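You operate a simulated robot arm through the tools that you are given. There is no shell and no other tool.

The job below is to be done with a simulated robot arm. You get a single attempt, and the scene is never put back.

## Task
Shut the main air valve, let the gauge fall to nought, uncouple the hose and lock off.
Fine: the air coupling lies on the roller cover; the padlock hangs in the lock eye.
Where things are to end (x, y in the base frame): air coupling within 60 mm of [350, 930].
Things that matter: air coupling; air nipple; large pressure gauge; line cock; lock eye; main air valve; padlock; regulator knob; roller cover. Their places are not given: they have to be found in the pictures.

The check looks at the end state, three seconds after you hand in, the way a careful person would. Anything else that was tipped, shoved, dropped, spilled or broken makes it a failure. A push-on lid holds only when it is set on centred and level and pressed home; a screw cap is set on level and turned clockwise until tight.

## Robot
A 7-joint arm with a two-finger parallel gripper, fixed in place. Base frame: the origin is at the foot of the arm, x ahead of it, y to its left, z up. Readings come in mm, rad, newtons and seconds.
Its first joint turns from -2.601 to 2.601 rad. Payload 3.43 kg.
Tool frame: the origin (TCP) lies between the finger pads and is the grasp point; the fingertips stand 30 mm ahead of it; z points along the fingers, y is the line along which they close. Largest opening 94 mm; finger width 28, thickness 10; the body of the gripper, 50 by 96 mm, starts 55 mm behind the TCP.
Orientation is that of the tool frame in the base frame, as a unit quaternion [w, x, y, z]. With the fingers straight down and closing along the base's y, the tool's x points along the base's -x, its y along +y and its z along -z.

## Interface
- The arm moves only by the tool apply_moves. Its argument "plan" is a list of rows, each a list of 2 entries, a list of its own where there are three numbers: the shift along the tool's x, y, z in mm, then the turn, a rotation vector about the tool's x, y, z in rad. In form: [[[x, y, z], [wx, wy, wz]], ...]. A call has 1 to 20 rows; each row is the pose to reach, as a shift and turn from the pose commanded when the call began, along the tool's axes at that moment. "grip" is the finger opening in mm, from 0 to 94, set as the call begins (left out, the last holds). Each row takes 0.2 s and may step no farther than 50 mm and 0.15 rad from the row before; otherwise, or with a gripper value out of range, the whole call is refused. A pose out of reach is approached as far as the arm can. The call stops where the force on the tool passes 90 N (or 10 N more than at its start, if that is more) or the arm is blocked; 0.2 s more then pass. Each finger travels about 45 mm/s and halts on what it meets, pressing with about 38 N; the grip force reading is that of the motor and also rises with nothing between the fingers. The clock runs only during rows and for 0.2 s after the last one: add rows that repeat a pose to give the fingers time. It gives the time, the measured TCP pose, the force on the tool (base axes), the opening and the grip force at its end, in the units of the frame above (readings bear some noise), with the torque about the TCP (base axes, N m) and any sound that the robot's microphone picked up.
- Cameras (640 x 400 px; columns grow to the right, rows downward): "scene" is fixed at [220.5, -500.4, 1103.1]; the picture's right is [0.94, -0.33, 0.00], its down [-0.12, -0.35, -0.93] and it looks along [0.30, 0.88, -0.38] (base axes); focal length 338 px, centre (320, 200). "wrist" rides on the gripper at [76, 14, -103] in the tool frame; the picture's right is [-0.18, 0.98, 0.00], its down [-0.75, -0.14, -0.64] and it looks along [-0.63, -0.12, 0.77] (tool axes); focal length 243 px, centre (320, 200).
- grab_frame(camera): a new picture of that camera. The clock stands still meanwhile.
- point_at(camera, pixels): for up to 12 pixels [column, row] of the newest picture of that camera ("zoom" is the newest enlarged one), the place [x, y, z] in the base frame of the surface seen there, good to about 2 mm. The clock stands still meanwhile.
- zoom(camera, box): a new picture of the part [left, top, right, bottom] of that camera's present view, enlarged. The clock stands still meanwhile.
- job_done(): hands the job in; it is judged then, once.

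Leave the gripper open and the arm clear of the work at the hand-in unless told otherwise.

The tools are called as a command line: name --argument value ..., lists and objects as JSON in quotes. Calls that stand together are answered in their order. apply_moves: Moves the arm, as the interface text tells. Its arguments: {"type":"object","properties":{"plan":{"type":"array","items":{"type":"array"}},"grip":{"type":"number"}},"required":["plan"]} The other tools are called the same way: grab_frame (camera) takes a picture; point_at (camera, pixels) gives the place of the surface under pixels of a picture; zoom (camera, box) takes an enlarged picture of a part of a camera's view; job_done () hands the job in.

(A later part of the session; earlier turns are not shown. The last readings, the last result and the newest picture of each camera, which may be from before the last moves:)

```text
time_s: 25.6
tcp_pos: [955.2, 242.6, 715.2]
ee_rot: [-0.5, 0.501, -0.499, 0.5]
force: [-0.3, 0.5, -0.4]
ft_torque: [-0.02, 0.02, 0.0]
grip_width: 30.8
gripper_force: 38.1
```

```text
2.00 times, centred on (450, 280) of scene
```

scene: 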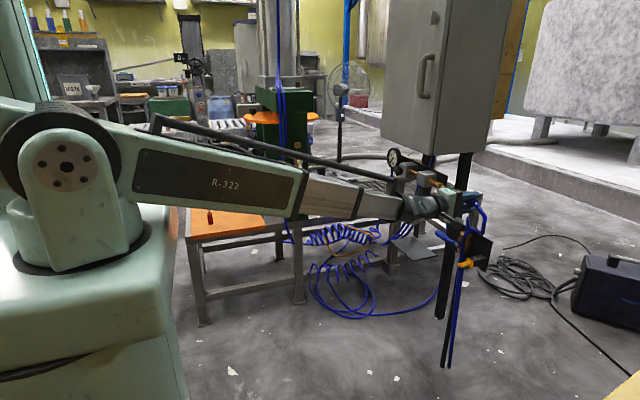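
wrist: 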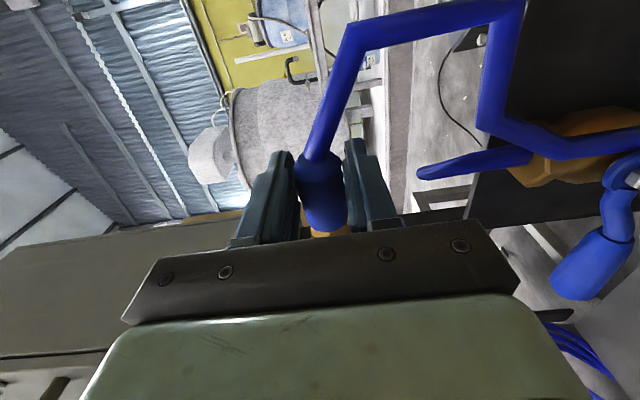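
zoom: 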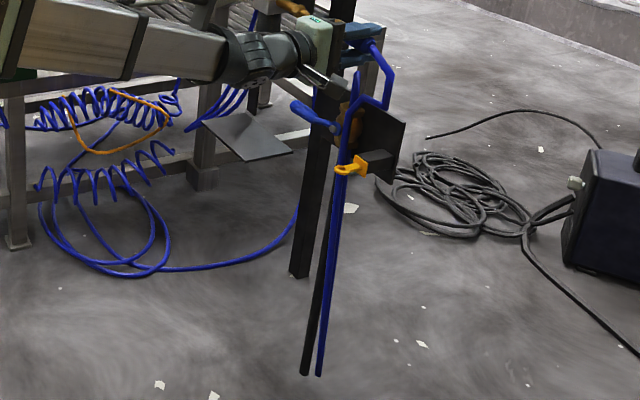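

I'll measure where the hose tail now runs, to learn whether it moves as one piece with the coupling.

point_at --camera "scene" --pixels '[[485, 215], [474, 225], [475, 232], [464, 233], [454, 300], [470, 275], [466, 300], [463, 330], [460, 365], [445, 365], [452, 310]]'

zoom --camera "scene" --box '[430, 180, 500, 260]'

zoom --camera "scene" --box '[425, 260, 505, 380]'

```text
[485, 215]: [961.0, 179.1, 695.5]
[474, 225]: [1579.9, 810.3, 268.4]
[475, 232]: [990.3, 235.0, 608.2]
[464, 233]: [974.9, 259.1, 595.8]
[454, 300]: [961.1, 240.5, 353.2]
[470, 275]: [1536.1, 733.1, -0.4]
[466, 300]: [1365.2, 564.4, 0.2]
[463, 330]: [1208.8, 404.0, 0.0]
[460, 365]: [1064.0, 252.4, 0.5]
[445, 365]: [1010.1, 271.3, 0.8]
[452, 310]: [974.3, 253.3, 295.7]
```

```text
5.00 times, centred on (465, 220) of scene
```

zoom: 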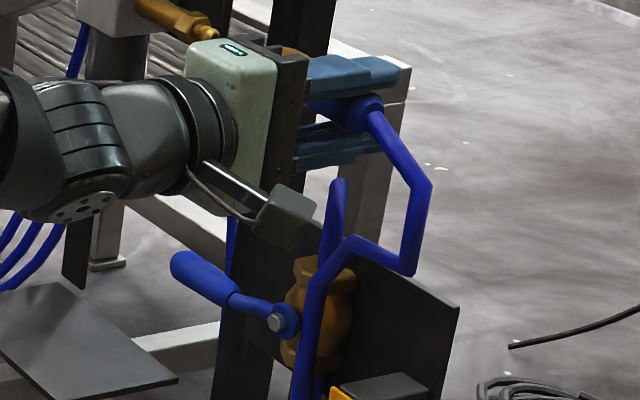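

```text
3.33 times, centred on (465, 320) of scene
```

zoom: 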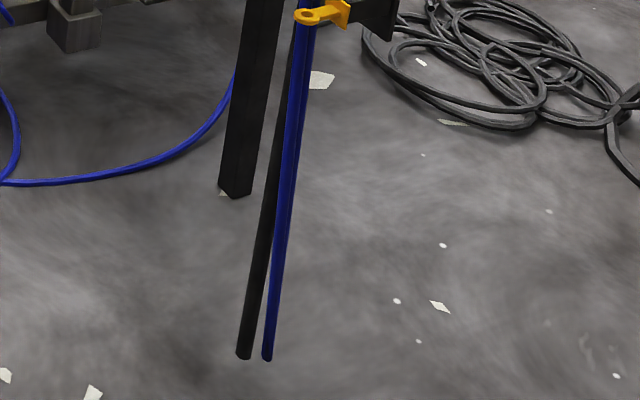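

The hose is a stiff run that hangs from the coupling to the floor and moves with it. Before backing away I'll move 13 mm further along -y so its tail passes between the lock eye (y≤199) and the lever hub (y≥246). Then I'll retract along -x.

apply_moves --plan '[[[7, 0, 0], [0, 0, 0]], [[13, 0, 0], [0, 0, 0]], [[13, 0, -15], [0, 0, 0]], [[13, 0, -35], [0, 0, 0]], [[13, 0, -60], [0, 0, 0]], [[13, 0, -90], [0, 0, 0]], [[13, 0, -120], [0, 0, 0]], [[13, 0, -120], [0, 0, 0]]]'

grab_frame --camera "scene"

zoom --camera "scene" --box '[380, 150, 500, 270]'

```text
time_s: 27.4
tcp_pos: [836.9, 231.2, 715.4]
ee_rot: [-0.5, 0.5, -0.5, 0.5]
force: [-0.8, 0.2, 0.6]
ft_torque: [-0.03, 0.02, 0.04]
grip_width: 30.7
gripper_force: 37.8
```

```text
taken
```

scene: 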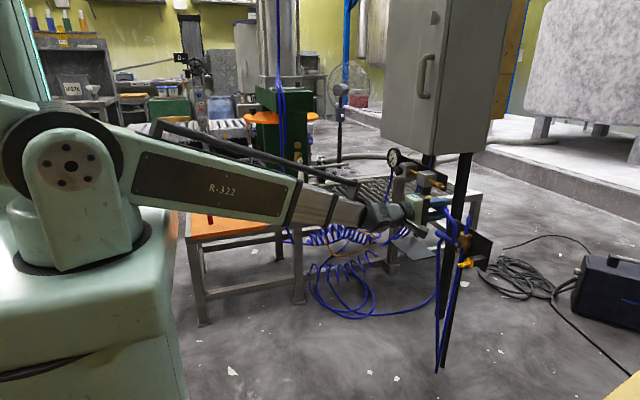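

```text
3.33 times, centred on (440, 210) of scene
```

zoom: 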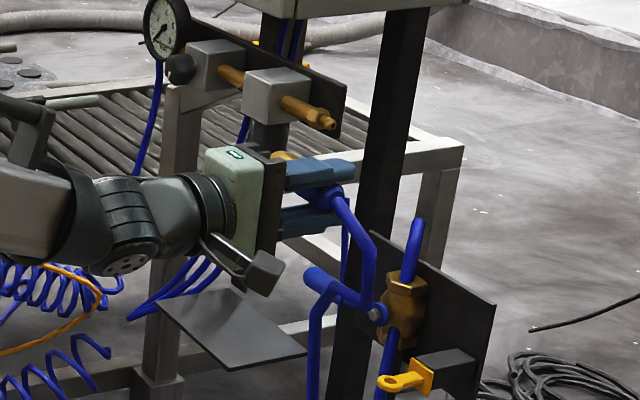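

The lever stayed put and the hose came clear. I'll tilt the tool a little in free space to see whether the hose tail swings with the tool or hangs down.

apply_moves --plan '[[[0, 0, -25], [-0.12, 0, 0]], [[0, 0, -50], [-0.24, 0, 0]], [[0, 0, -75], [-0.36, 0, 0]], [[0, 0, -100], [-0.48, 0, 0]], [[0, 0, -100], [-0.48, 0, 0]]]'

grab_frame --camera "scene"

zoom --camera "scene" --box '[340, 160, 480, 380]'

```text
time_s: 28.6
tcp_pos: [734.4, 228.0, 715.3]
ee_rot: [-0.366, 0.606, -0.604, 0.366]
force: [-0.2, 0.3, 0.2]
ft_torque: [-0.01, -0.01, -0.04]
grip_width: 30.5
gripper_force: 37.6
```

```text
taken
```

scene: 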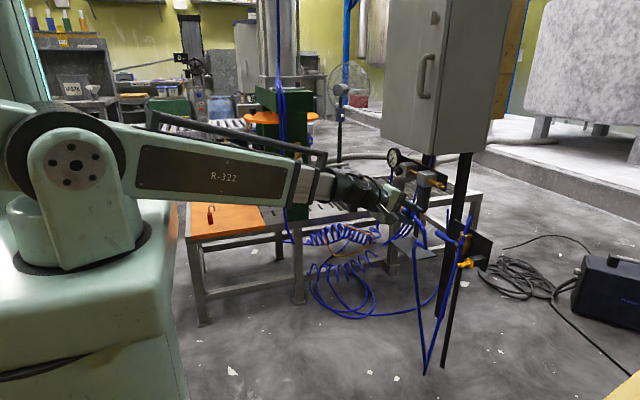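

```text
1.82 times, centred on (410, 270) of scene
```

zoom: 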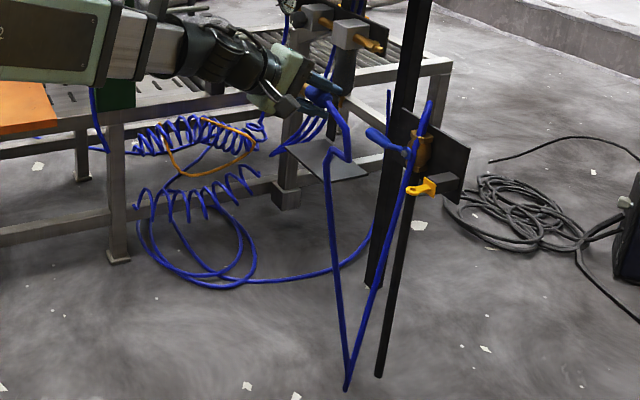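

The hose behaves as a slack line from the valve outlet to the coupling, with no real pull (forces about 0). I'll carry the coupling round toward the cover at a small radius and high up, to stay clear of the green post, while turning the tool to point down.

apply_moves --plan '[[[-14.2, 8.2, -35.2], [-0.11, 0, 0]], [[-28.4, 16.4, -70.4], [-0.22, 0, 0]], [[-42.6, 24.5, -105.6], [-0.33, 0, 0]], [[-56.8, 32.7, -140.8], [-0.44, 0, 0]], [[-71, 40.9, -176], [-0.55, 0, 0]], [[-101, 55.7, -204.4], [-0.66, 0, 0]], [[-131, 70.5, -232.8], [-0.77, 0, 0]], [[-161, 85.3, -261.2], [-0.88, 0, 0]], [[-191, 100.1, -289.6], [-0.99, 0, 0]], [[-221, 114.9, -317.9], [-1.091, 0, 0]], [[-248.5, 126.4, -340.1], [-1.091, 0, 0]], [[-276, 138, -362.3], [-1.091, 0, 0]], [[-303.5, 149.5, -384.5], [-1.091, 0, 0]], [[-331, 161.1, -406.6], [-1.091, 0, 0]], [[-331, 161.1, -406.6], [-1.091, 0, 0]]]'

grab_frame --camera "scene"

grab_frame --camera "wrist"

```text
time_s: 31.8
tcp_pos: [299.2, 558.7, 759.7]
ee_rot: [0.0, 0.708, -0.707, 0.0]
force: [-0.2, 0.5, -1.1]
ft_torque: [-0.04, -0.03, 0.0]
grip_width: 30.8
gripper_force: 37.9
```

```text
taken
```

scene: 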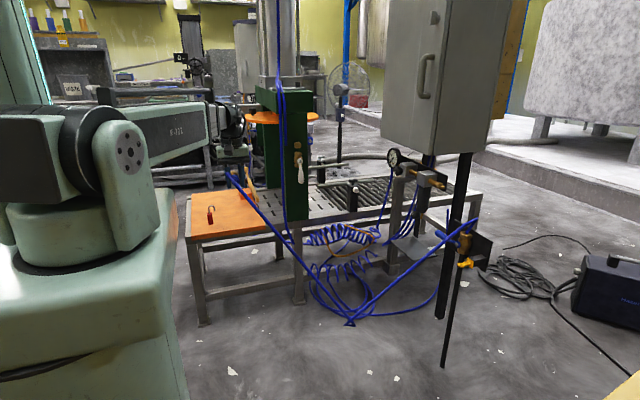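

```text
taken
```

wrist: 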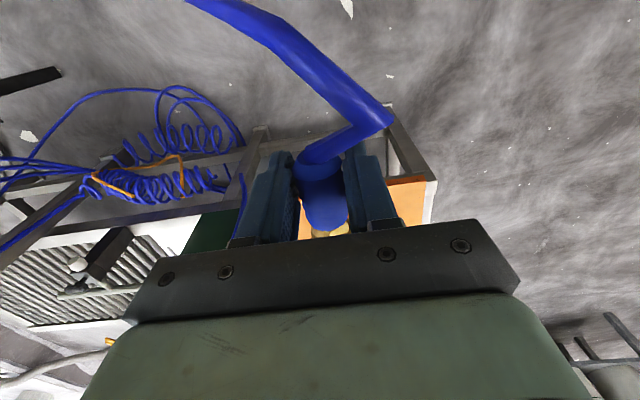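

All calm, and the hose spans slackly from the valve to the hand. I'll go on over the cover to (340,900,560).

apply_moves --plan '[[[-40, 0, 10], [0, 0, 0]], [[-80, 0, 20], [0, 0, 0]], [[-120, 0, 30], [0, 0, 0]], [[-160, 0, 40], [0, 0, 0]], [[-195, -7.5, 65], [0, 0, 0]], [[-230, -15, 90], [0, 0, 0]], [[-265, -22.5, 115], [0, 0, 0]], [[-300, -30, 140], [0, 0, 0]], [[-320, -35, 170], [0, 0, 0]], [[-340, -40, 200], [0, 0, 0]], [[-340, -40, 200], [0, 0, 0]]]'

grab_frame --camera "scene"

grab_frame --camera "wrist"

zoom --camera "scene" --box '[180, 130, 320, 260]'

```text
time_s: 34.1
tcp_pos: [340.5, 898.1, 558.4]
ee_rot: [0.0, 0.708, -0.707, 0.0]
force: [-0.4, -0.6, -1.1]
ft_torque: [-0.03, -0.01, -0.03]
grip_width: 30.9
gripper_force: 37.8
```

```text
taken
```

scene: 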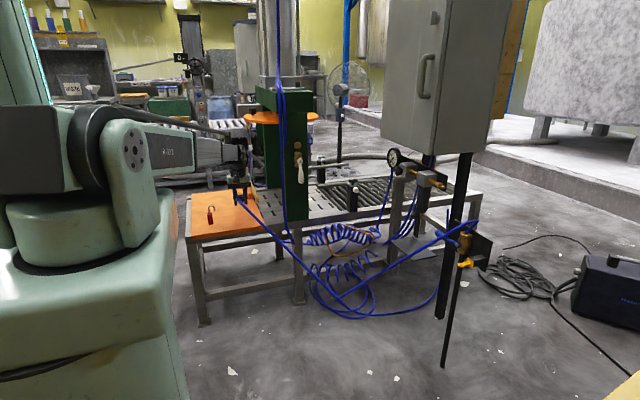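

```text
taken
```

wrist: 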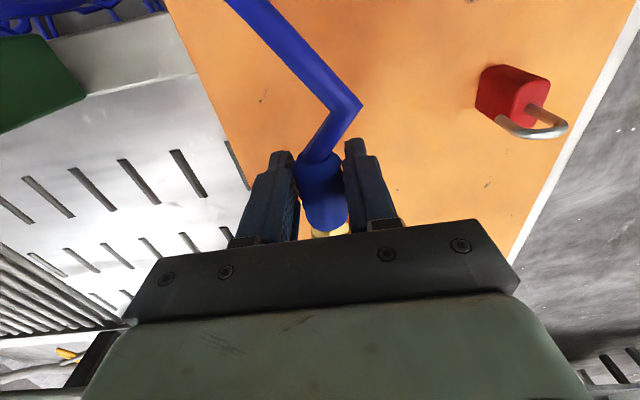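

```text
3.08 times, centred on (250, 195) of scene
```

zoom: 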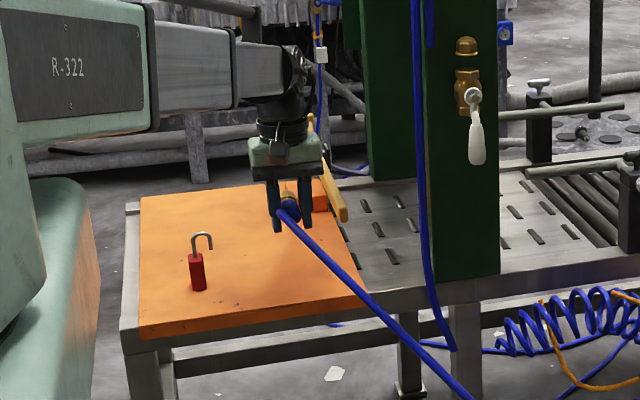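

Over the cover with the padlock well to the side, at wrist (510,95). I'll descend until the fingertips are just above the board at 461.

apply_moves --plan '[[[0, 0, 20], [0, 0, 0]], [[0, 0, 38], [0, 0, 0]], [[0, 0, 52], [0, 0, 0]], [[0, 0, 61], [0, 0, 0]], [[0, 0, 65.5], [0, 0, 0]], [[0, 0, 65.5], [0, 0, 0]]]'

zoom --camera "scene" --box '[200, 150, 290, 240]'

```text
time_s: 35.5
tcp_pos: [338.6, 899.8, 494.5]
ee_rot: [0.0, 0.707, -0.707, 0.0]
force: [1.1, 0.4, -0.6]
ft_torque: [-0.02, 0.0, -0.02]
grip_width: 30.7
gripper_force: 37.9
```

```text
4.44 times, centred on (245, 195) of scene
```

zoom: 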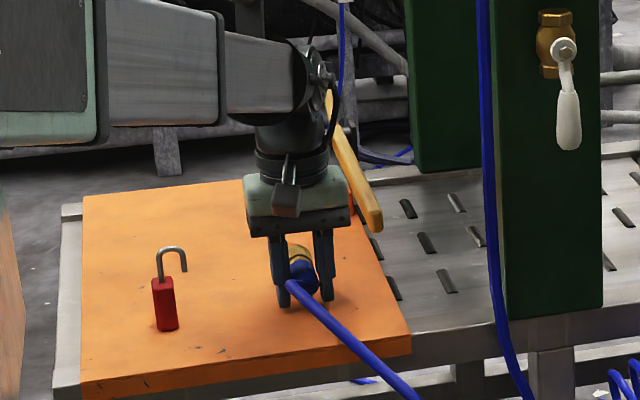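

The fingertips are about 3 mm above the board. I'll go down 2 mm more, then ease the fingers open to 42 so the coupling settles between them.

apply_moves --plan '[[[0, 0, 2], [0, 0, 0]], [[0, 0, 2], [0, 0, 0]]]'

apply_moves --plan '[[[0, 0, 0], [0, 0, 0]], [[0, 0, 0], [0, 0, 0]], [[0, 0, 0], [0, 0, 0]], [[0, 0, 0], [0, 0, 0]], [[0, 0, 0], [0, 0, 0]]]' --grip 42

grab_frame --camera "wrist"

zoom --camera "scene" --box '[210, 170, 270, 230]'

```text
time_s: 36.1
tcp_pos: [338.2, 898.4, 492.1]
ee_rot: [0.0, 0.708, -0.706, 0.0]
force: [-0.9, 0.8, -0.9]
ft_torque: [0.01, 0.0, 0.01]
grip_width: 30.8
gripper_force: 38.0
```

```text
time_s: 37.4
tcp_pos: [338.6, 899.1, 491.9]
ee_rot: [0.0, 0.709, -0.706, -0.001]
force: [0.5, -0.1, 0.2]
ft_torque: [0.04, 0.03, -0.03]
grip_width: 42.0
gripper_force: 0.0
```

```text
taken
```

wrist: 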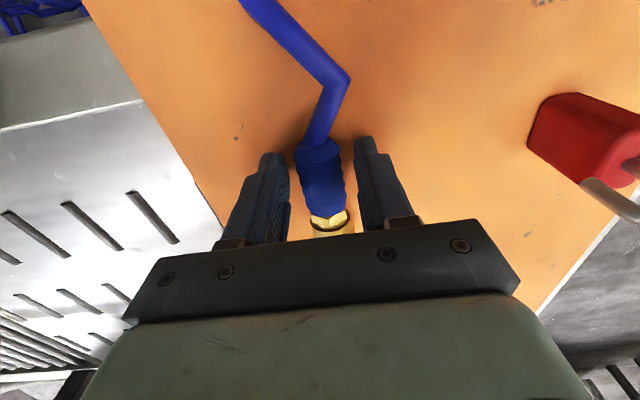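

```text
6.67 times, centred on (240, 200) of scene
```

zoom: 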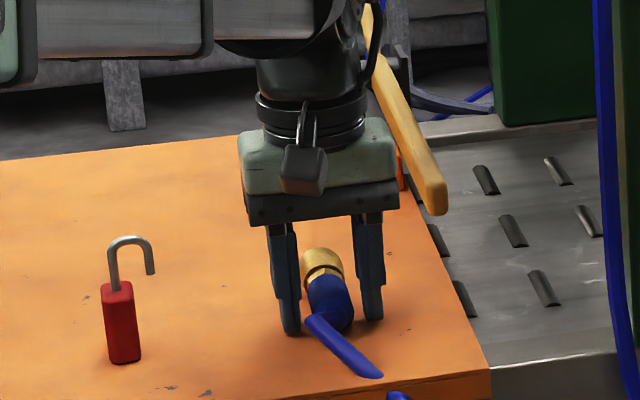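

The coupling has settled on the board between the fingers. I'll open further and rise straight up, then check that it stays put.

apply_moves --plan '[[[0, 0, 0], [0, 0, 0]], [[0, 0, 0], [0, 0, 0]], [[0, 0, 0], [0, 0, 0]], [[0, 0, -15], [0, 0, 0]], [[0, 0, -40], [0, 0, 0]], [[0, 0, -80], [0, 0, 0]], [[0, 0, -120], [0, 0, 0]], [[0, 0, -120], [0, 0, 0]]]' --grip 75

grab_frame --camera "wrist"

zoom --camera "scene" --box '[180, 150, 300, 260]'

```text
time_s: 39.1
tcp_pos: [338.4, 900.6, 612.7]
ee_rot: [0.001, 0.708, -0.707, -0.001]
force: [-1.2, -0.4, 0.2]
ft_torque: [0.02, 0.01, -0.01]
grip_width: 75.0
gripper_force: 0.1
```

```text
taken
```

wrist: 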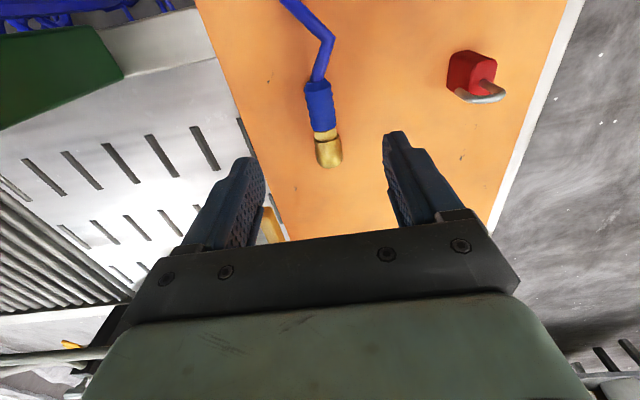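

```text
3.64 times, centred on (240, 205) of scene
```

zoom: 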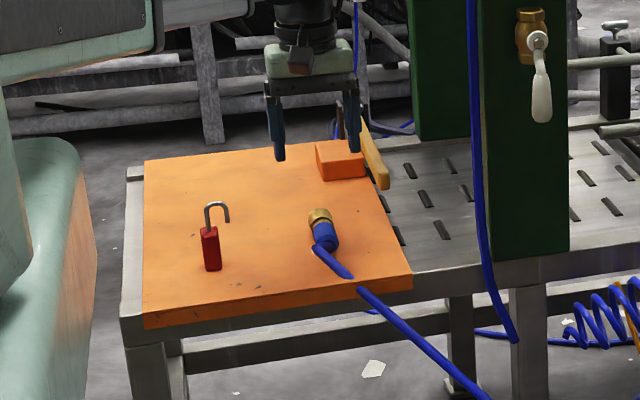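

The coupling lies on the cover. I'll measure its place and the padlock's geometry.

point_at --camera "wrist" --pixels '[[318, 95], [325, 130], [328, 155], [320, 70], [468, 60], [485, 65], [450, 85], [490, 85], [505, 92], [470, 97], [458, 92]]'

zoom --camera "wrist" --box '[430, 30, 530, 120]'

point_at --camera "zoom" --pixels '[[150, 110], [210, 95], [280, 110], [290, 130], [235, 165], [300, 170], [310, 200], [350, 215], [295, 245], [230, 240], [165, 220], [125, 160]]'

```text
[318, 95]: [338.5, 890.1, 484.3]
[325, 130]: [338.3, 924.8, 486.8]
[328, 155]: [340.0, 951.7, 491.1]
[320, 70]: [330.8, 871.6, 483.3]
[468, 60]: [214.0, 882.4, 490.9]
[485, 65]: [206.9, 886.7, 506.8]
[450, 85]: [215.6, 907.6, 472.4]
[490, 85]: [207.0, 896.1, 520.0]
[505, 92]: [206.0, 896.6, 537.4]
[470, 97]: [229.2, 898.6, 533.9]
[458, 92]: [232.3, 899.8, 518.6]
```

```text
4.44 times, centred on (480, 75) of wrist
```

zoom: 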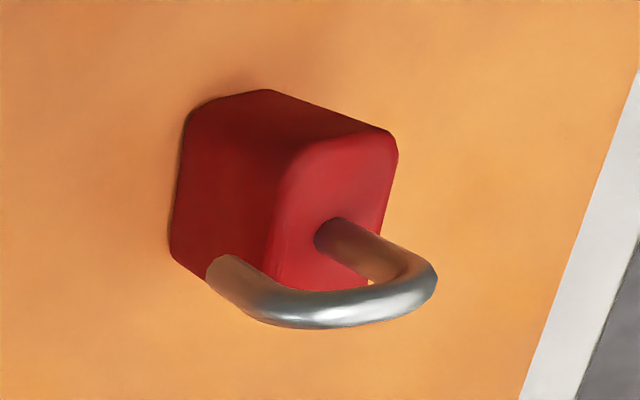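

```text
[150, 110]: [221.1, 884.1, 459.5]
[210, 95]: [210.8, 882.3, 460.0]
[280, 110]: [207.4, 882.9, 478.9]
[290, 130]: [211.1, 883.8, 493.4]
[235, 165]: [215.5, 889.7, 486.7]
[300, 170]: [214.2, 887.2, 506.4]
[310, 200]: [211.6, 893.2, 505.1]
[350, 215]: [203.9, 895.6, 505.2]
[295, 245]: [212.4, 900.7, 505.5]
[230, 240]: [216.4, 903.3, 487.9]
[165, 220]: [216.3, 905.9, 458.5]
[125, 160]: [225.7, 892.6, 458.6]
```

The coupling rests from y≈872 to 955 at x≈338, well placed. The padlock body is about 20 × 24 mm, centred near (206,895) with its top at z≈505. Its long leg is at x≈207, the free leg at x≈231, and the shackle top at about 541. I'll move above it and turn the tool 90° so the fingers close along y.

apply_moves --plan '[[[0, 12, -7], [0, 0, 0.143]], [[1, 24, -7], [0, 0, 0.286]], [[1, 36, -7], [0, 0, 0.429]], [[2, 48, -7], [0, 0, 0.572]], [[2, 60, -7], [0, 0, 0.715]], [[3, 72, -7], [0, 0, 0.858]], [[3, 84, -7], [0, 0, 1.0]], [[4, 97, -7], [0, 0, 1.143]], [[4, 110, -7], [0, 0, 1.286]], [[5, 122, -7], [0, 0, 1.429]], [[5, 134, -7], [0, 0, 1.571]], [[5, 134, -7], [0, 0, 1.571]]]' --grip 60

grab_frame --camera "wrist"

grab_frame --camera "scene"

```text
time_s: 41.8
tcp_pos: [204.2, 893.9, 619.1]
ee_rot: [0.0, 0.0, 1.0, 0.0]
force: [0.5, -0.3, -0.4]
ft_torque: [-0.03, 0.01, 0.0]
grip_width: 59.8
gripper_force: 0.0
```

```text
taken
```

wrist: 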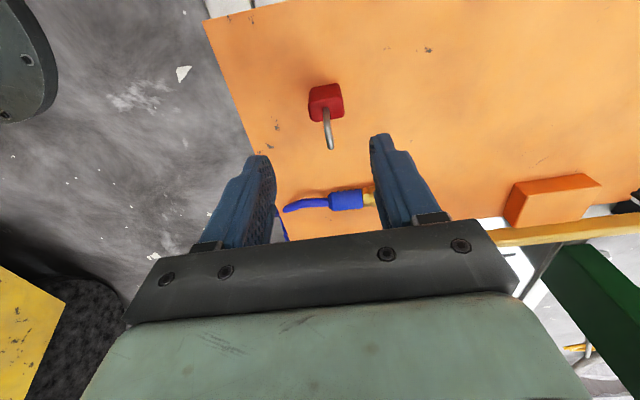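

```text
taken
```

scene: 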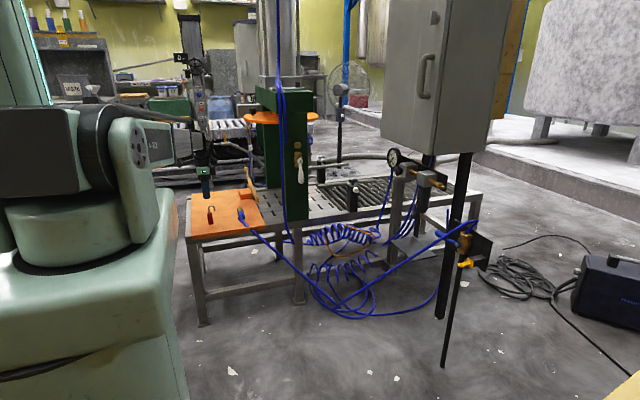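

The padlock is at wrist (327,105), between the finger lines. I'll enlarge and measure it exactly.

zoom --camera "wrist" --box '[295, 70, 365, 160]'

point_at --camera "wrist" --pixels '[[310, 90], [322, 88], [340, 88], [312, 102], [314, 112], [328, 112], [342, 108], [325, 118], [328, 128], [331, 147], [326, 100]]'

```text
4.44 times, centred on (330, 115) of wrist
```

zoom: 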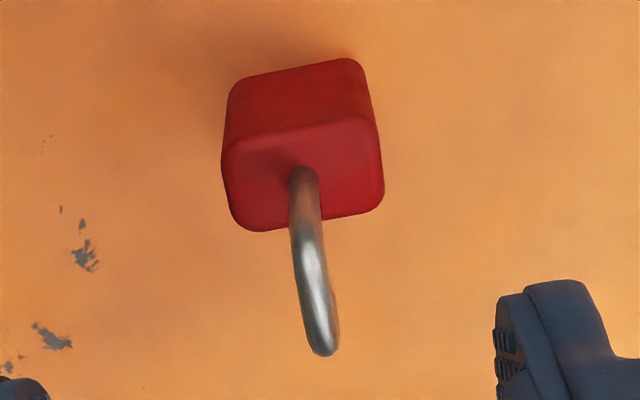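

```text
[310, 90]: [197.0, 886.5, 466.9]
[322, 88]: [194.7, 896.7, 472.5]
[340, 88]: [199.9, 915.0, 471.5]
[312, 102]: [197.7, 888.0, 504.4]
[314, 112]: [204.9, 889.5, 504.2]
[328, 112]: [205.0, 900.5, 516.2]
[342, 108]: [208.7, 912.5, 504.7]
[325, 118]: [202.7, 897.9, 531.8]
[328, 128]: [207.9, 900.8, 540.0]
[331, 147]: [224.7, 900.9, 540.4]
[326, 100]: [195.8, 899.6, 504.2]
```

The body spans y 884–914 and x 195–216, with the shackle plane near y≈899. I'll centre on it and descend, with the fingers straddling the body.

apply_moves --plan '[[[-1, 4.5, 30], [0, 0, 0]], [[-1, 4.5, 60], [0, 0, 0]], [[-1, 4.5, 85], [0, 0, 0]], [[-1, 4.5, 105], [0, 0, 0]], [[-1, 4.5, 118], [0, 0, 0]], [[-1, 4.5, 125.5], [0, 0, 0]], [[-1, 4.5, 125.5], [0, 0, 0]]]'

grab_frame --camera "wrist"

zoom --camera "scene" --box '[185, 170, 265, 235]'

```text
time_s: 43.4
tcp_pos: [205.1, 897.5, 493.2]
ee_rot: [0.0, -0.001, 1.0, 0.0]
force: [0.3, -0.2, -0.4]
ft_torque: [0.0, -0.01, 0.0]
grip_width: 59.9
gripper_force: 0.1
```

```text
taken
```

wrist: 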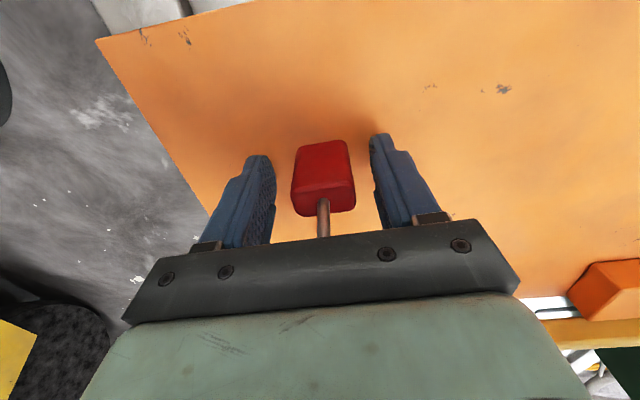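

```text
6.15 times, centred on (225, 202) of scene
```

zoom: 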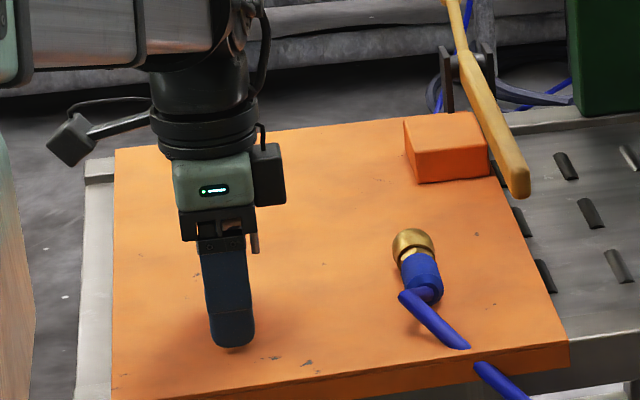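

The body is centred between the fingers. I'll close on it, then lift straight up.

apply_moves --plan '[[[0, 0, 0], [0, 0, 0]], [[0, 0, 0], [0, 0, 0]], [[0, 0, 0], [0, 0, 0]], [[0, 0, 0], [0, 0, 0]], [[0, 0, 0], [0, 0, 0]]]' --grip 0

apply_moves --plan '[[[0, 0, -15], [0, 0, 0]], [[0, 0, -45], [0, 0, 0]], [[0, 0, -90], [0, 0, 0]], [[0, 0, -135], [0, 0, 0]], [[0, 0, -175], [0, 0, 0]], [[0, 0, -175], [0, 0, 0]]]'

grab_frame --camera "wrist"

zoom --camera "scene" --box '[170, 120, 270, 240]'

```text
time_s: 44.5
tcp_pos: [206.4, 899.0, 494.0]
ee_rot: [0.0, -0.001, 1.0, 0.0]
force: [-1.3, 1.0, 0.7]
ft_torque: [-0.02, 0.01, 0.01]
grip_width: 34.9
gripper_force: 38.3
```

```text
time_s: 46.0
tcp_pos: [208.8, 901.5, 670.4]
ee_rot: [-0.001, -0.002, 1.0, -0.001]
force: [0.0, -0.4, -0.4]
ft_torque: [0.01, 0.03, -0.01]
grip_width: 35.0
gripper_force: 37.8
```

```text
taken
```

wrist: 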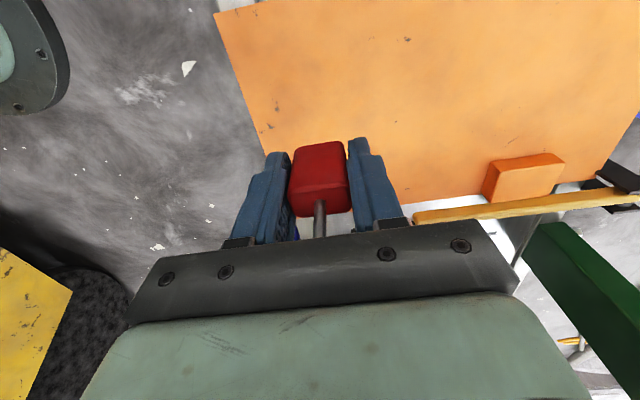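

```text
3.33 times, centred on (220, 180) of scene
```

zoom: 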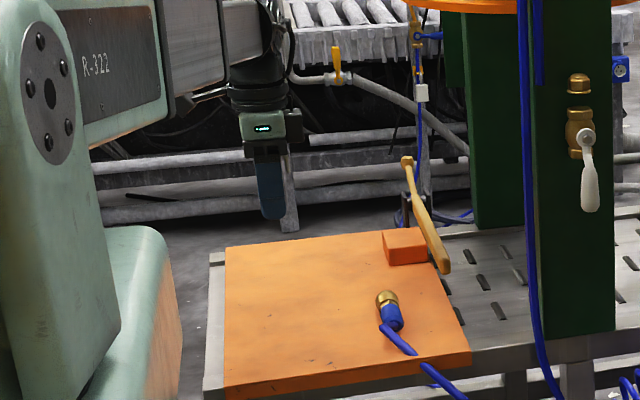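

Holding the padlock firmly at 35 mm; it lifted cleanly. I'll carry it back round the same safe way toward the valve side.

apply_moves --plan '[[[-8.6, -36, -14], [0, 0, 0]], [[-17.2, -72, -28], [0, 0, 0]], [[-25.8, -108, -42], [0, 0, 0]], [[-34.4, -144, -56], [0, 0, 0]], [[-43, -180, -70], [0, 0, 0]], [[-55.5, -220, -75], [0, 0, 0]], [[-68, -260, -80], [0, 0, 0]], [[-80.5, -300, -85], [0, 0, 0]], [[-93, -340, -90], [0, 0, 0]], [[-118, -367.5, -90], [0, 0, 0]], [[-143, -395, -90], [0, 0, 0]], [[-168, -422.5, -90], [0, 0, 0]], [[-193, -450, -90], [0, 0, 0]], [[-225, -480, -90], [0, 0, 0]], [[-257, -510, -90], [0, 0, 0]], [[-289, -540, -90], [0, 0, 0]], [[-321, -570, -90], [0, 0, 0]], [[-353, -600, -90], [0, 0, 0]], [[-353, -600, -90], [0, 0, 0]]]'

```text
time_s: 50.0
tcp_pos: [559.7, 297.8, 758.1]
ee_rot: [0.0, -0.001, 1.0, 0.0]
force: [0.2, 0.9, -0.3]
ft_torque: [-0.01, -0.02, -0.01]
grip_width: 35.6
gripper_force: 37.9
```

At (560,298,758). I'll go to (800,188,640), short of the lock eye, and look.

apply_moves --plan '[[[-34, -16, 17], [0, 0, 0]], [[-68, -32, 34], [0, 0, 0]], [[-103, -48, 51], [0, 0, 0]], [[-137, -63, 68], [0, 0, 0]], [[-171, -79, 86], [0, 0, 0]], [[-206, -95, 103], [0, 0, 0]], [[-240, -111, 120], [0, 0, 0]], [[-240, -111, 120], [0, 0, 0]]]'

grab_frame --camera "wrist"

zoom --camera "scene" --box '[390, 160, 510, 280]'

```text
time_s: 51.8
tcp_pos: [799.2, 188.1, 639.3]
ee_rot: [0.0, -0.001, 1.0, 0.001]
force: [0.3, 0.6, -1.0]
ft_torque: [-0.01, 0.02, 0.0]
grip_width: 34.9
gripper_force: 37.8
```

```text
taken
```

wrist: 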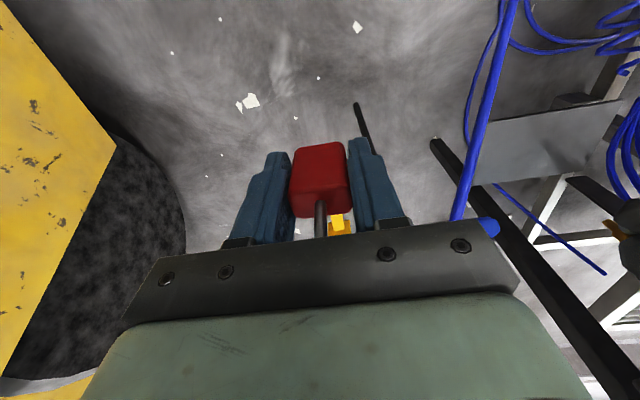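

```text
3.33 times, centred on (450, 220) of scene
```

zoom: 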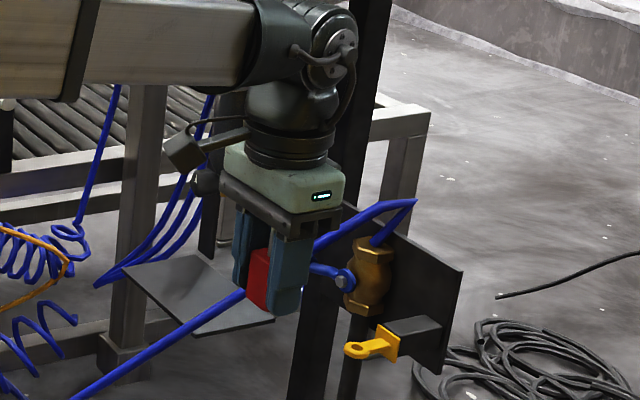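

The eye is ahead. I'll enlarge the eye in the scene view to get its exact ring geometry.

zoom --camera "scene" --box '[445, 250, 475, 272]'

point_at --camera "zoom" --pixels '[[150, 235], [175, 200], [230, 195], [300, 255], [255, 285], [190, 285], [160, 265], [225, 235], [215, 270], [330, 215], [230, 295]]'

```text
16.00 times, centred on (460, 261) of scene
```

zoom: 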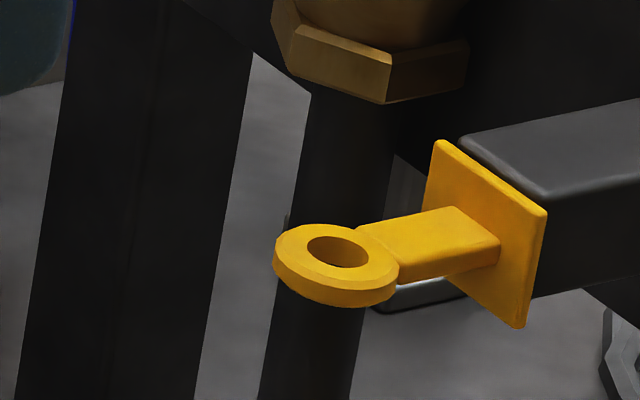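

```text
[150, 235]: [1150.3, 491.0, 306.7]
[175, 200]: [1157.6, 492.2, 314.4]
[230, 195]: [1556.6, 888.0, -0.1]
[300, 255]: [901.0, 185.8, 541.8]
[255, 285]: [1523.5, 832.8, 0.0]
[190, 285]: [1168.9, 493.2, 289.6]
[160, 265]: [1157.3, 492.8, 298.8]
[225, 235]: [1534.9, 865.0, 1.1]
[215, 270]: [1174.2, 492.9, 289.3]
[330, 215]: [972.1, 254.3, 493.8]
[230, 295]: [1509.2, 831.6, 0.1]
```

I picked the ring points wrongly. I'll take them again on the ring itself.

point_at --camera "zoom" --pixels '[[279, 247], [303, 255], [372, 253], [395, 268], [337, 228], [335, 236], [320, 282], [328, 269], [300, 290], [350, 300], [345, 245], [330, 296]]'

```text
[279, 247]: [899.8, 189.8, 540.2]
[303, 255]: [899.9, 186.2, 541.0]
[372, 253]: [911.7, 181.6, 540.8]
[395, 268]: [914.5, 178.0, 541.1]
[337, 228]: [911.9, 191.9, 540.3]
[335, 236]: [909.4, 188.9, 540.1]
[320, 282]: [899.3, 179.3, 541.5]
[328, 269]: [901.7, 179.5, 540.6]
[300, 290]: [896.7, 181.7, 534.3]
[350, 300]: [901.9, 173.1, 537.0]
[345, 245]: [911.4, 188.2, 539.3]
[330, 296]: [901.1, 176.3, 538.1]
```

The ring's hole centre works out to about (907,184.6), top z≈541, outer radius ≈12 and hole radius ≈6. The shackle's free leg should go into the hole with the body on the tip side. I'll move to (861,184,564), still short of the ring, and compare leg and hole in the same view.

apply_moves --plan '[[[-20, -1.5, 25], [0, 0, 0]], [[-40, -3, 50], [0, 0, 0]], [[-61, -4, 75], [0, 0, 0]], [[-61, -4, 75], [0, 0, 0]], [[-61, -4, 75], [0, 0, 0]]]'

zoom --camera "scene" --box '[430, 230, 480, 275]'

grab_frame --camera "wrist"

```text
time_s: 53.0
tcp_pos: [859.9, 183.6, 564.9]
ee_rot: [0.001, -0.001, 1.0, 0.001]
force: [0.2, 0.4, -1.2]
ft_torque: [0.02, -0.02, 0.02]
grip_width: 35.3
gripper_force: 37.3
```

```text
8.89 times, centred on (455, 252) of scene
```

zoom: 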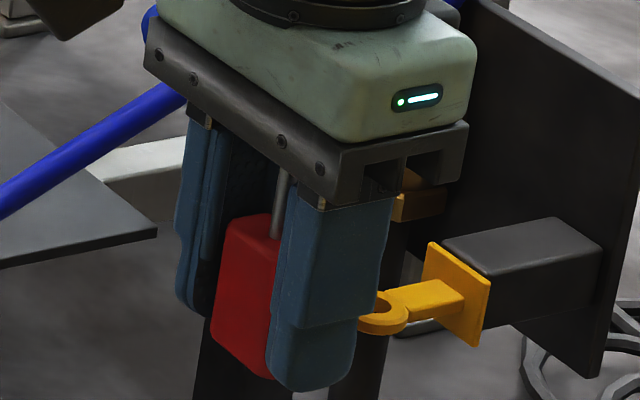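

```text
taken
```

wrist: 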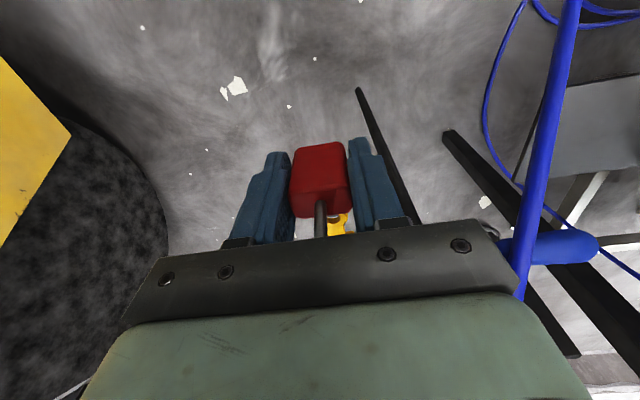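

The free leg is hidden behind the finger here, but the wrist camera sees the long leg at (320,215) and the ring beside it. I'll measure both in the same wrist view.

zoom --camera "wrist" --box '[280, 180, 380, 245]'

point_at --camera "wrist" --pixels '[[320, 208], [320, 218], [320, 228], [333, 224], [338, 222], [344, 218], [300, 210], [345, 205], [336, 230], [348, 228], [322, 150], [318, 190]]'

```text
6.15 times, centred on (330, 212) of wrist
```

zoom: 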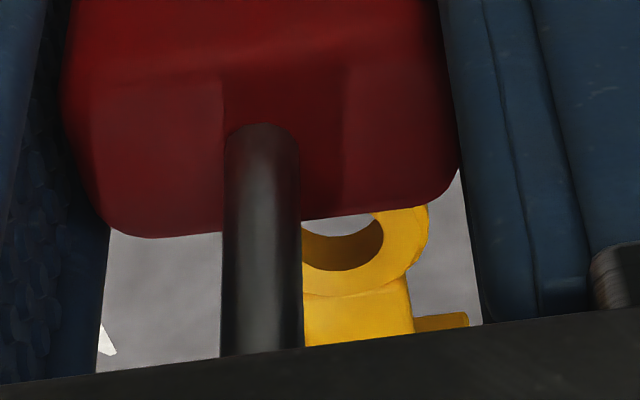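

```text
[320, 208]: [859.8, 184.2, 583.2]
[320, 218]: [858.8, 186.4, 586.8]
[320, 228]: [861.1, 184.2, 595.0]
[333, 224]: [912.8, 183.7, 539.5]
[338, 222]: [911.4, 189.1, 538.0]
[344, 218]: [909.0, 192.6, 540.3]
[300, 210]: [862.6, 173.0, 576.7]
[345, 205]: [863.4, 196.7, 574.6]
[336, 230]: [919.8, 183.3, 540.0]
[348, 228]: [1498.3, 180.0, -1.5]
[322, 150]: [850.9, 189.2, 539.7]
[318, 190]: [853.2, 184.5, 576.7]
```

In the wrist view, leg and hole agree in y to within about 0.5 mm. By ray, the hole centre is at about (906.5,184). The long leg is at about x=862, so the free leg is at about x=886. I'll lower beside the ring until the free leg's end is just above ring level (TCP z≈523), still short in x.

apply_moves --plan '[[[0, 0, 15], [0, 0, 0]], [[0, 0, 30], [0, 0, 0]], [[0, 0, 41], [0, 0, 0]], [[0, 0, 41], [0, 0, 0]], [[0, 0, 41], [0, 0, 0]]]'

zoom --camera "wrist" --box '[280, 180, 380, 245]'

zoom --camera "scene" --box '[430, 235, 480, 285]'

```text
time_s: 54.1
tcp_pos: [859.8, 183.8, 522.2]
ee_rot: [0.0, -0.001, 1.0, 0.0]
force: [0.5, -1.3, -1.3]
ft_torque: [0.0, 0.02, -0.02]
grip_width: 35.3
gripper_force: 37.7
```

```text
6.15 times, centred on (330, 212) of wrist
```

zoom: 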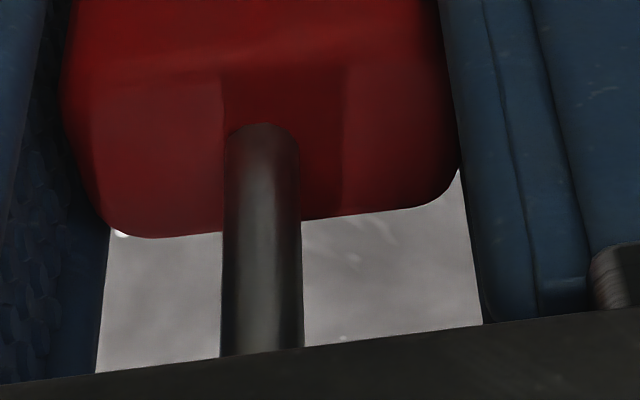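

```text
8.00 times, centred on (455, 260) of scene
```

zoom: 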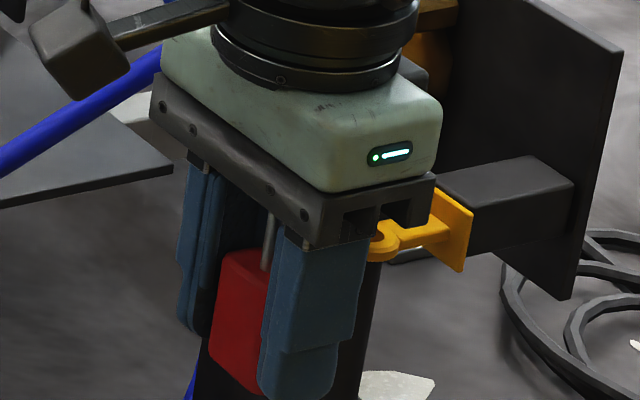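

No contact so far. I'll move +x by 20.5 mm in small steps to bring the free leg over the hole.

apply_moves --plan '[[[-5, 0, 0], [0, 0, 0]], [[-10, 0, 0], [0, 0, 0]], [[-14, 0, 0], [0, 0, 0]], [[-17.5, 0, 0], [0, 0, 0]], [[-20.5, 0, 0], [0, 0, 0]], [[-20.5, 0, 0], [0, 0, 0]], [[-20.5, 0, 0], [0, 0, 0]]]'

zoom --camera "scene" --box '[440, 235, 480, 275]'

grab_frame --camera "wrist"

```text
time_s: 55.8
tcp_pos: [881.9, 184.9, 523.1]
ee_rot: [0.0, -0.001, 1.0, 0.0]
force: [0.4, 0.3, -0.7]
ft_torque: [0.0, -0.02, 0.03]
grip_width: 35.3
gripper_force: 37.5
```

```text
10.00 times, centred on (460, 255) of scene
```

zoom: 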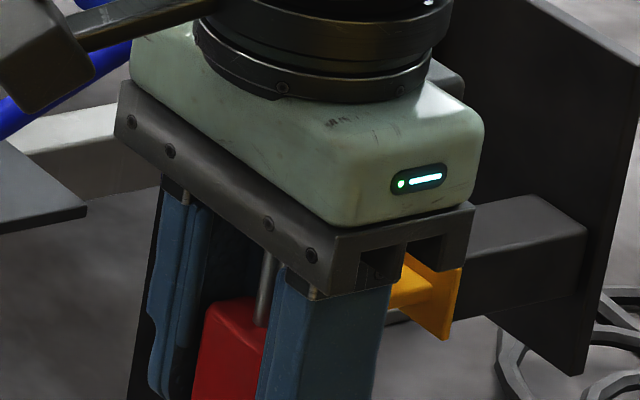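

```text
taken
```

wrist: 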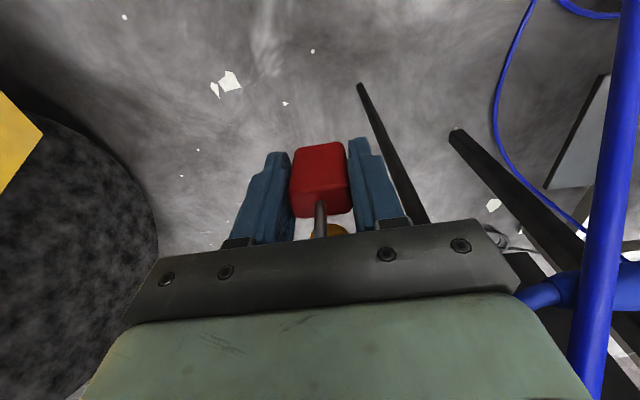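

No contact force. I'll check the wrist view of the ring tip behind the leg at (330,230).

zoom --camera "wrist" --box '[290, 195, 370, 245]'

point_at --camera "zoom" --pixels '[[330, 215], [350, 215], [400, 225], [420, 250], [300, 215], [330, 240], [240, 200], [240, 150]]'

```text
8.00 times, centred on (330, 220) of wrist
```

zoom: 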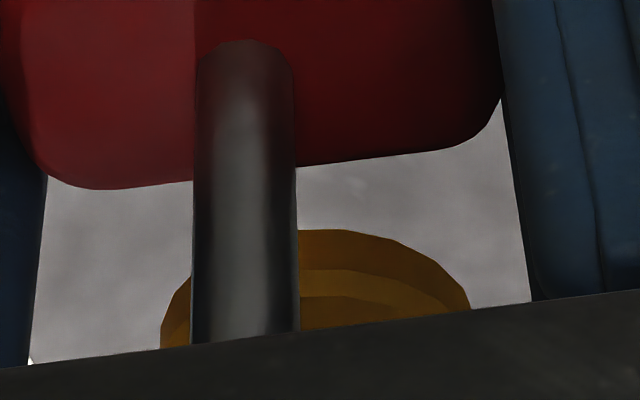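

```text
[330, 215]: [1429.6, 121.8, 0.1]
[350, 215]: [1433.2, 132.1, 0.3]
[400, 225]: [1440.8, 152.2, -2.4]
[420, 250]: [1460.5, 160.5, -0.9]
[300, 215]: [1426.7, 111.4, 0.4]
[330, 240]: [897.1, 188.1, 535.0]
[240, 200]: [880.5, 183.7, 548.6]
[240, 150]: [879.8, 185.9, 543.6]
```

From this view the ring's centre comes out at about (908.4,185), and the leg sits about 1 mm short of it in both x and y. I'll correct by +1.2 and +0.8 mm, then descend gently 8 mm, watching the force.

apply_moves --plan '[[[-1.2, 0.8, 0], [0, 0, 0]], [[-1.2, 0.8, 2], [0, 0, 0]], [[-1.2, 0.8, 4], [0, 0, 0]], [[-1.2, 0.8, 6], [0, 0, 0]], [[-1.2, 0.8, 8], [0, 0, 0]], [[-1.2, 0.8, 8], [0, 0, 0]]]'

```text
time_s: 57.1
tcp_pos: [881.5, 184.4, 515.3]
ee_rot: [0.0, -0.001, 1.0, 0.0]
force: [0.3, 0.1, -1.1]
ft_torque: [0.02, -0.02, 0.02]
grip_width: 35.7
gripper_force: 37.9
```

No force. The free leg's end should now be below the ring's top. I'll go down 5 mm more.

apply_moves --plan '[[[0, 0, 2], [0, 0, 0]], [[0, 0, 4], [0, 0, 0]], [[0, 0, 5], [0, 0, 0]], [[0, 0, 5], [0, 0, 0]]]'

zoom --camera "scene" --box '[440, 240, 480, 280]'

zoom --camera "wrist" --box '[290, 195, 370, 245]'

```text
time_s: 58.1
tcp_pos: [882.0, 184.3, 509.1]
ee_rot: [0.0, -0.001, 1.0, 0.0]
force: [1.1, -0.8, -0.7]
ft_torque: [0.01, -0.01, -0.05]
grip_width: 35.3
gripper_force: 38.0
```

```text
10.00 times, centred on (460, 260) of scene
```

zoom: 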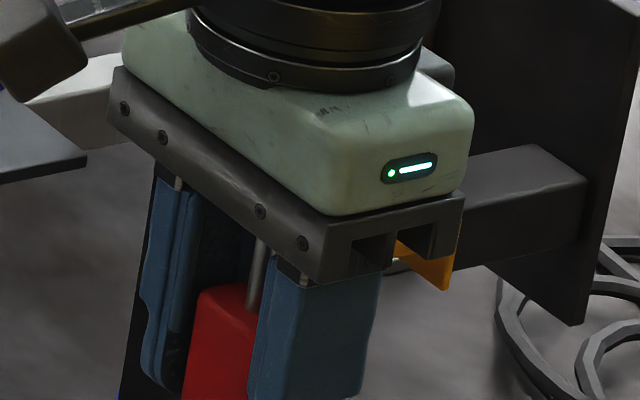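

```text
8.00 times, centred on (330, 220) of wrist
```

zoom: 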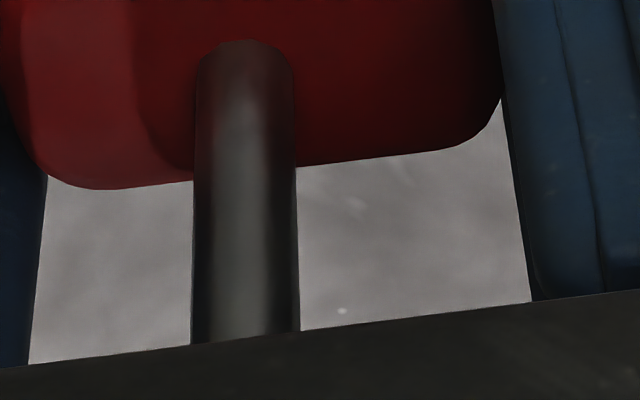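

Still no contact, and the padlock hasn't shifted in the grip. I'll lower until the shackle's bow rests on the ring, expected near TCP z≈500.

apply_moves --plan '[[[0, 0, 2], [0, 0, 0]], [[0, 0, 4], [0, 0, 0]], [[0, 0, 6], [0, 0, 0]], [[0, 0, 6], [0, 0, 0]]]'

apply_moves --plan '[[[0, 0, 1], [0, 0, 0]], [[0, 0, 2], [0, 0, 0]], [[0, 0, 2], [0, 0, 0]]]'

```text
time_s: 59.1
tcp_pos: [882.0, 184.5, 504.0]
ee_rot: [0.0, -0.001, 1.0, 0.0]
force: [-0.1, -0.5, -0.5]
ft_torque: [-0.04, -0.03, -0.03]
grip_width: 35.3
gripper_force: 37.4
```

```text
time_s: 60.0
tcp_pos: [882.8, 184.7, 501.0]
ee_rot: [0.0, 0.0, 1.0, 0.0]
force: [-0.2, 0.2, -0.8]
ft_torque: [0.03, 0.03, -0.04]
grip_width: 35.3
gripper_force: 38.2
```

No contact yet. I'll continue in 1–2 mm steps.

apply_moves --plan '[[[0, 0, 1], [0, 0, 0]], [[0, 0, 2], [0, 0, 0]], [[0, 0, 2], [0, 0, 0]]]'

apply_moves --plan '[[[0, 0, 1], [0, 0, 0]], [[0, 0, 1.5], [0, 0, 0]], [[0, 0, 1.5], [0, 0, 0]]]'

```text
time_s: 60.8
tcp_pos: [882.6, 185.9, 499.2]
ee_rot: [0.0, -0.001, 1.0, 0.0]
force: [1.2, 0.7, -0.6]
ft_torque: [-0.01, 0.01, 0.0]
grip_width: 35.4
gripper_force: 37.9
```

```text
time_s: 61.5
tcp_pos: [881.8, 184.2, 499.5]
ee_rot: [0.001, -0.001, 1.0, 0.0]
force: [1.9, -0.5, 0.0]
ft_torque: [0.0, 0.04, 0.01]
grip_width: 35.2
gripper_force: 37.6
```

Nearly there. One more small step to feel for the bow's contact.

apply_moves --plan '[[[0, 0, 1], [0, 0, 0]], [[0, 0, 1.5], [0, 0, 0]], [[0, 0, 1.5], [0, 0, 0]]]'

grab_frame --camera "scene"

zoom --camera "scene" --box '[440, 240, 480, 280]'

```text
time_s: 62.4
tcp_pos: [882.6, 184.4, 497.6]
ee_rot: [-0.001, -0.001, 1.0, 0.0]
force: [0.5, 0.6, 6.2]
ft_torque: [-0.02, -0.12, -0.04]
grip_width: 35.2
gripper_force: 38.0
```

```text
taken
```

scene: 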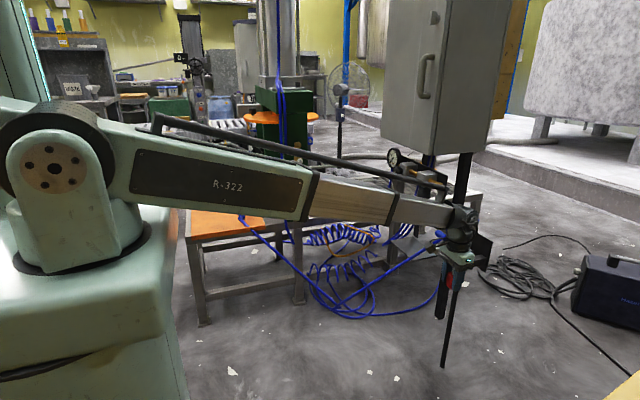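

```text
10.00 times, centred on (460, 260) of scene
```

zoom: 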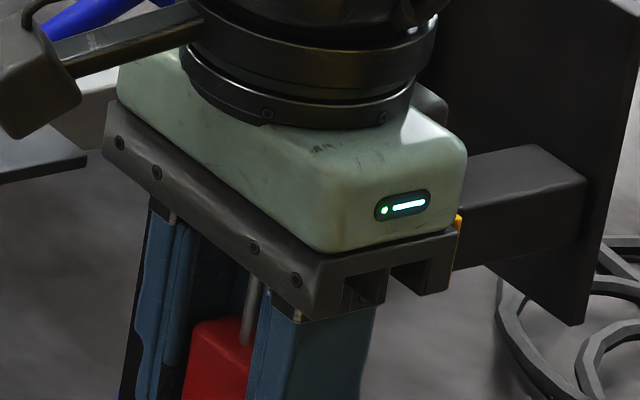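

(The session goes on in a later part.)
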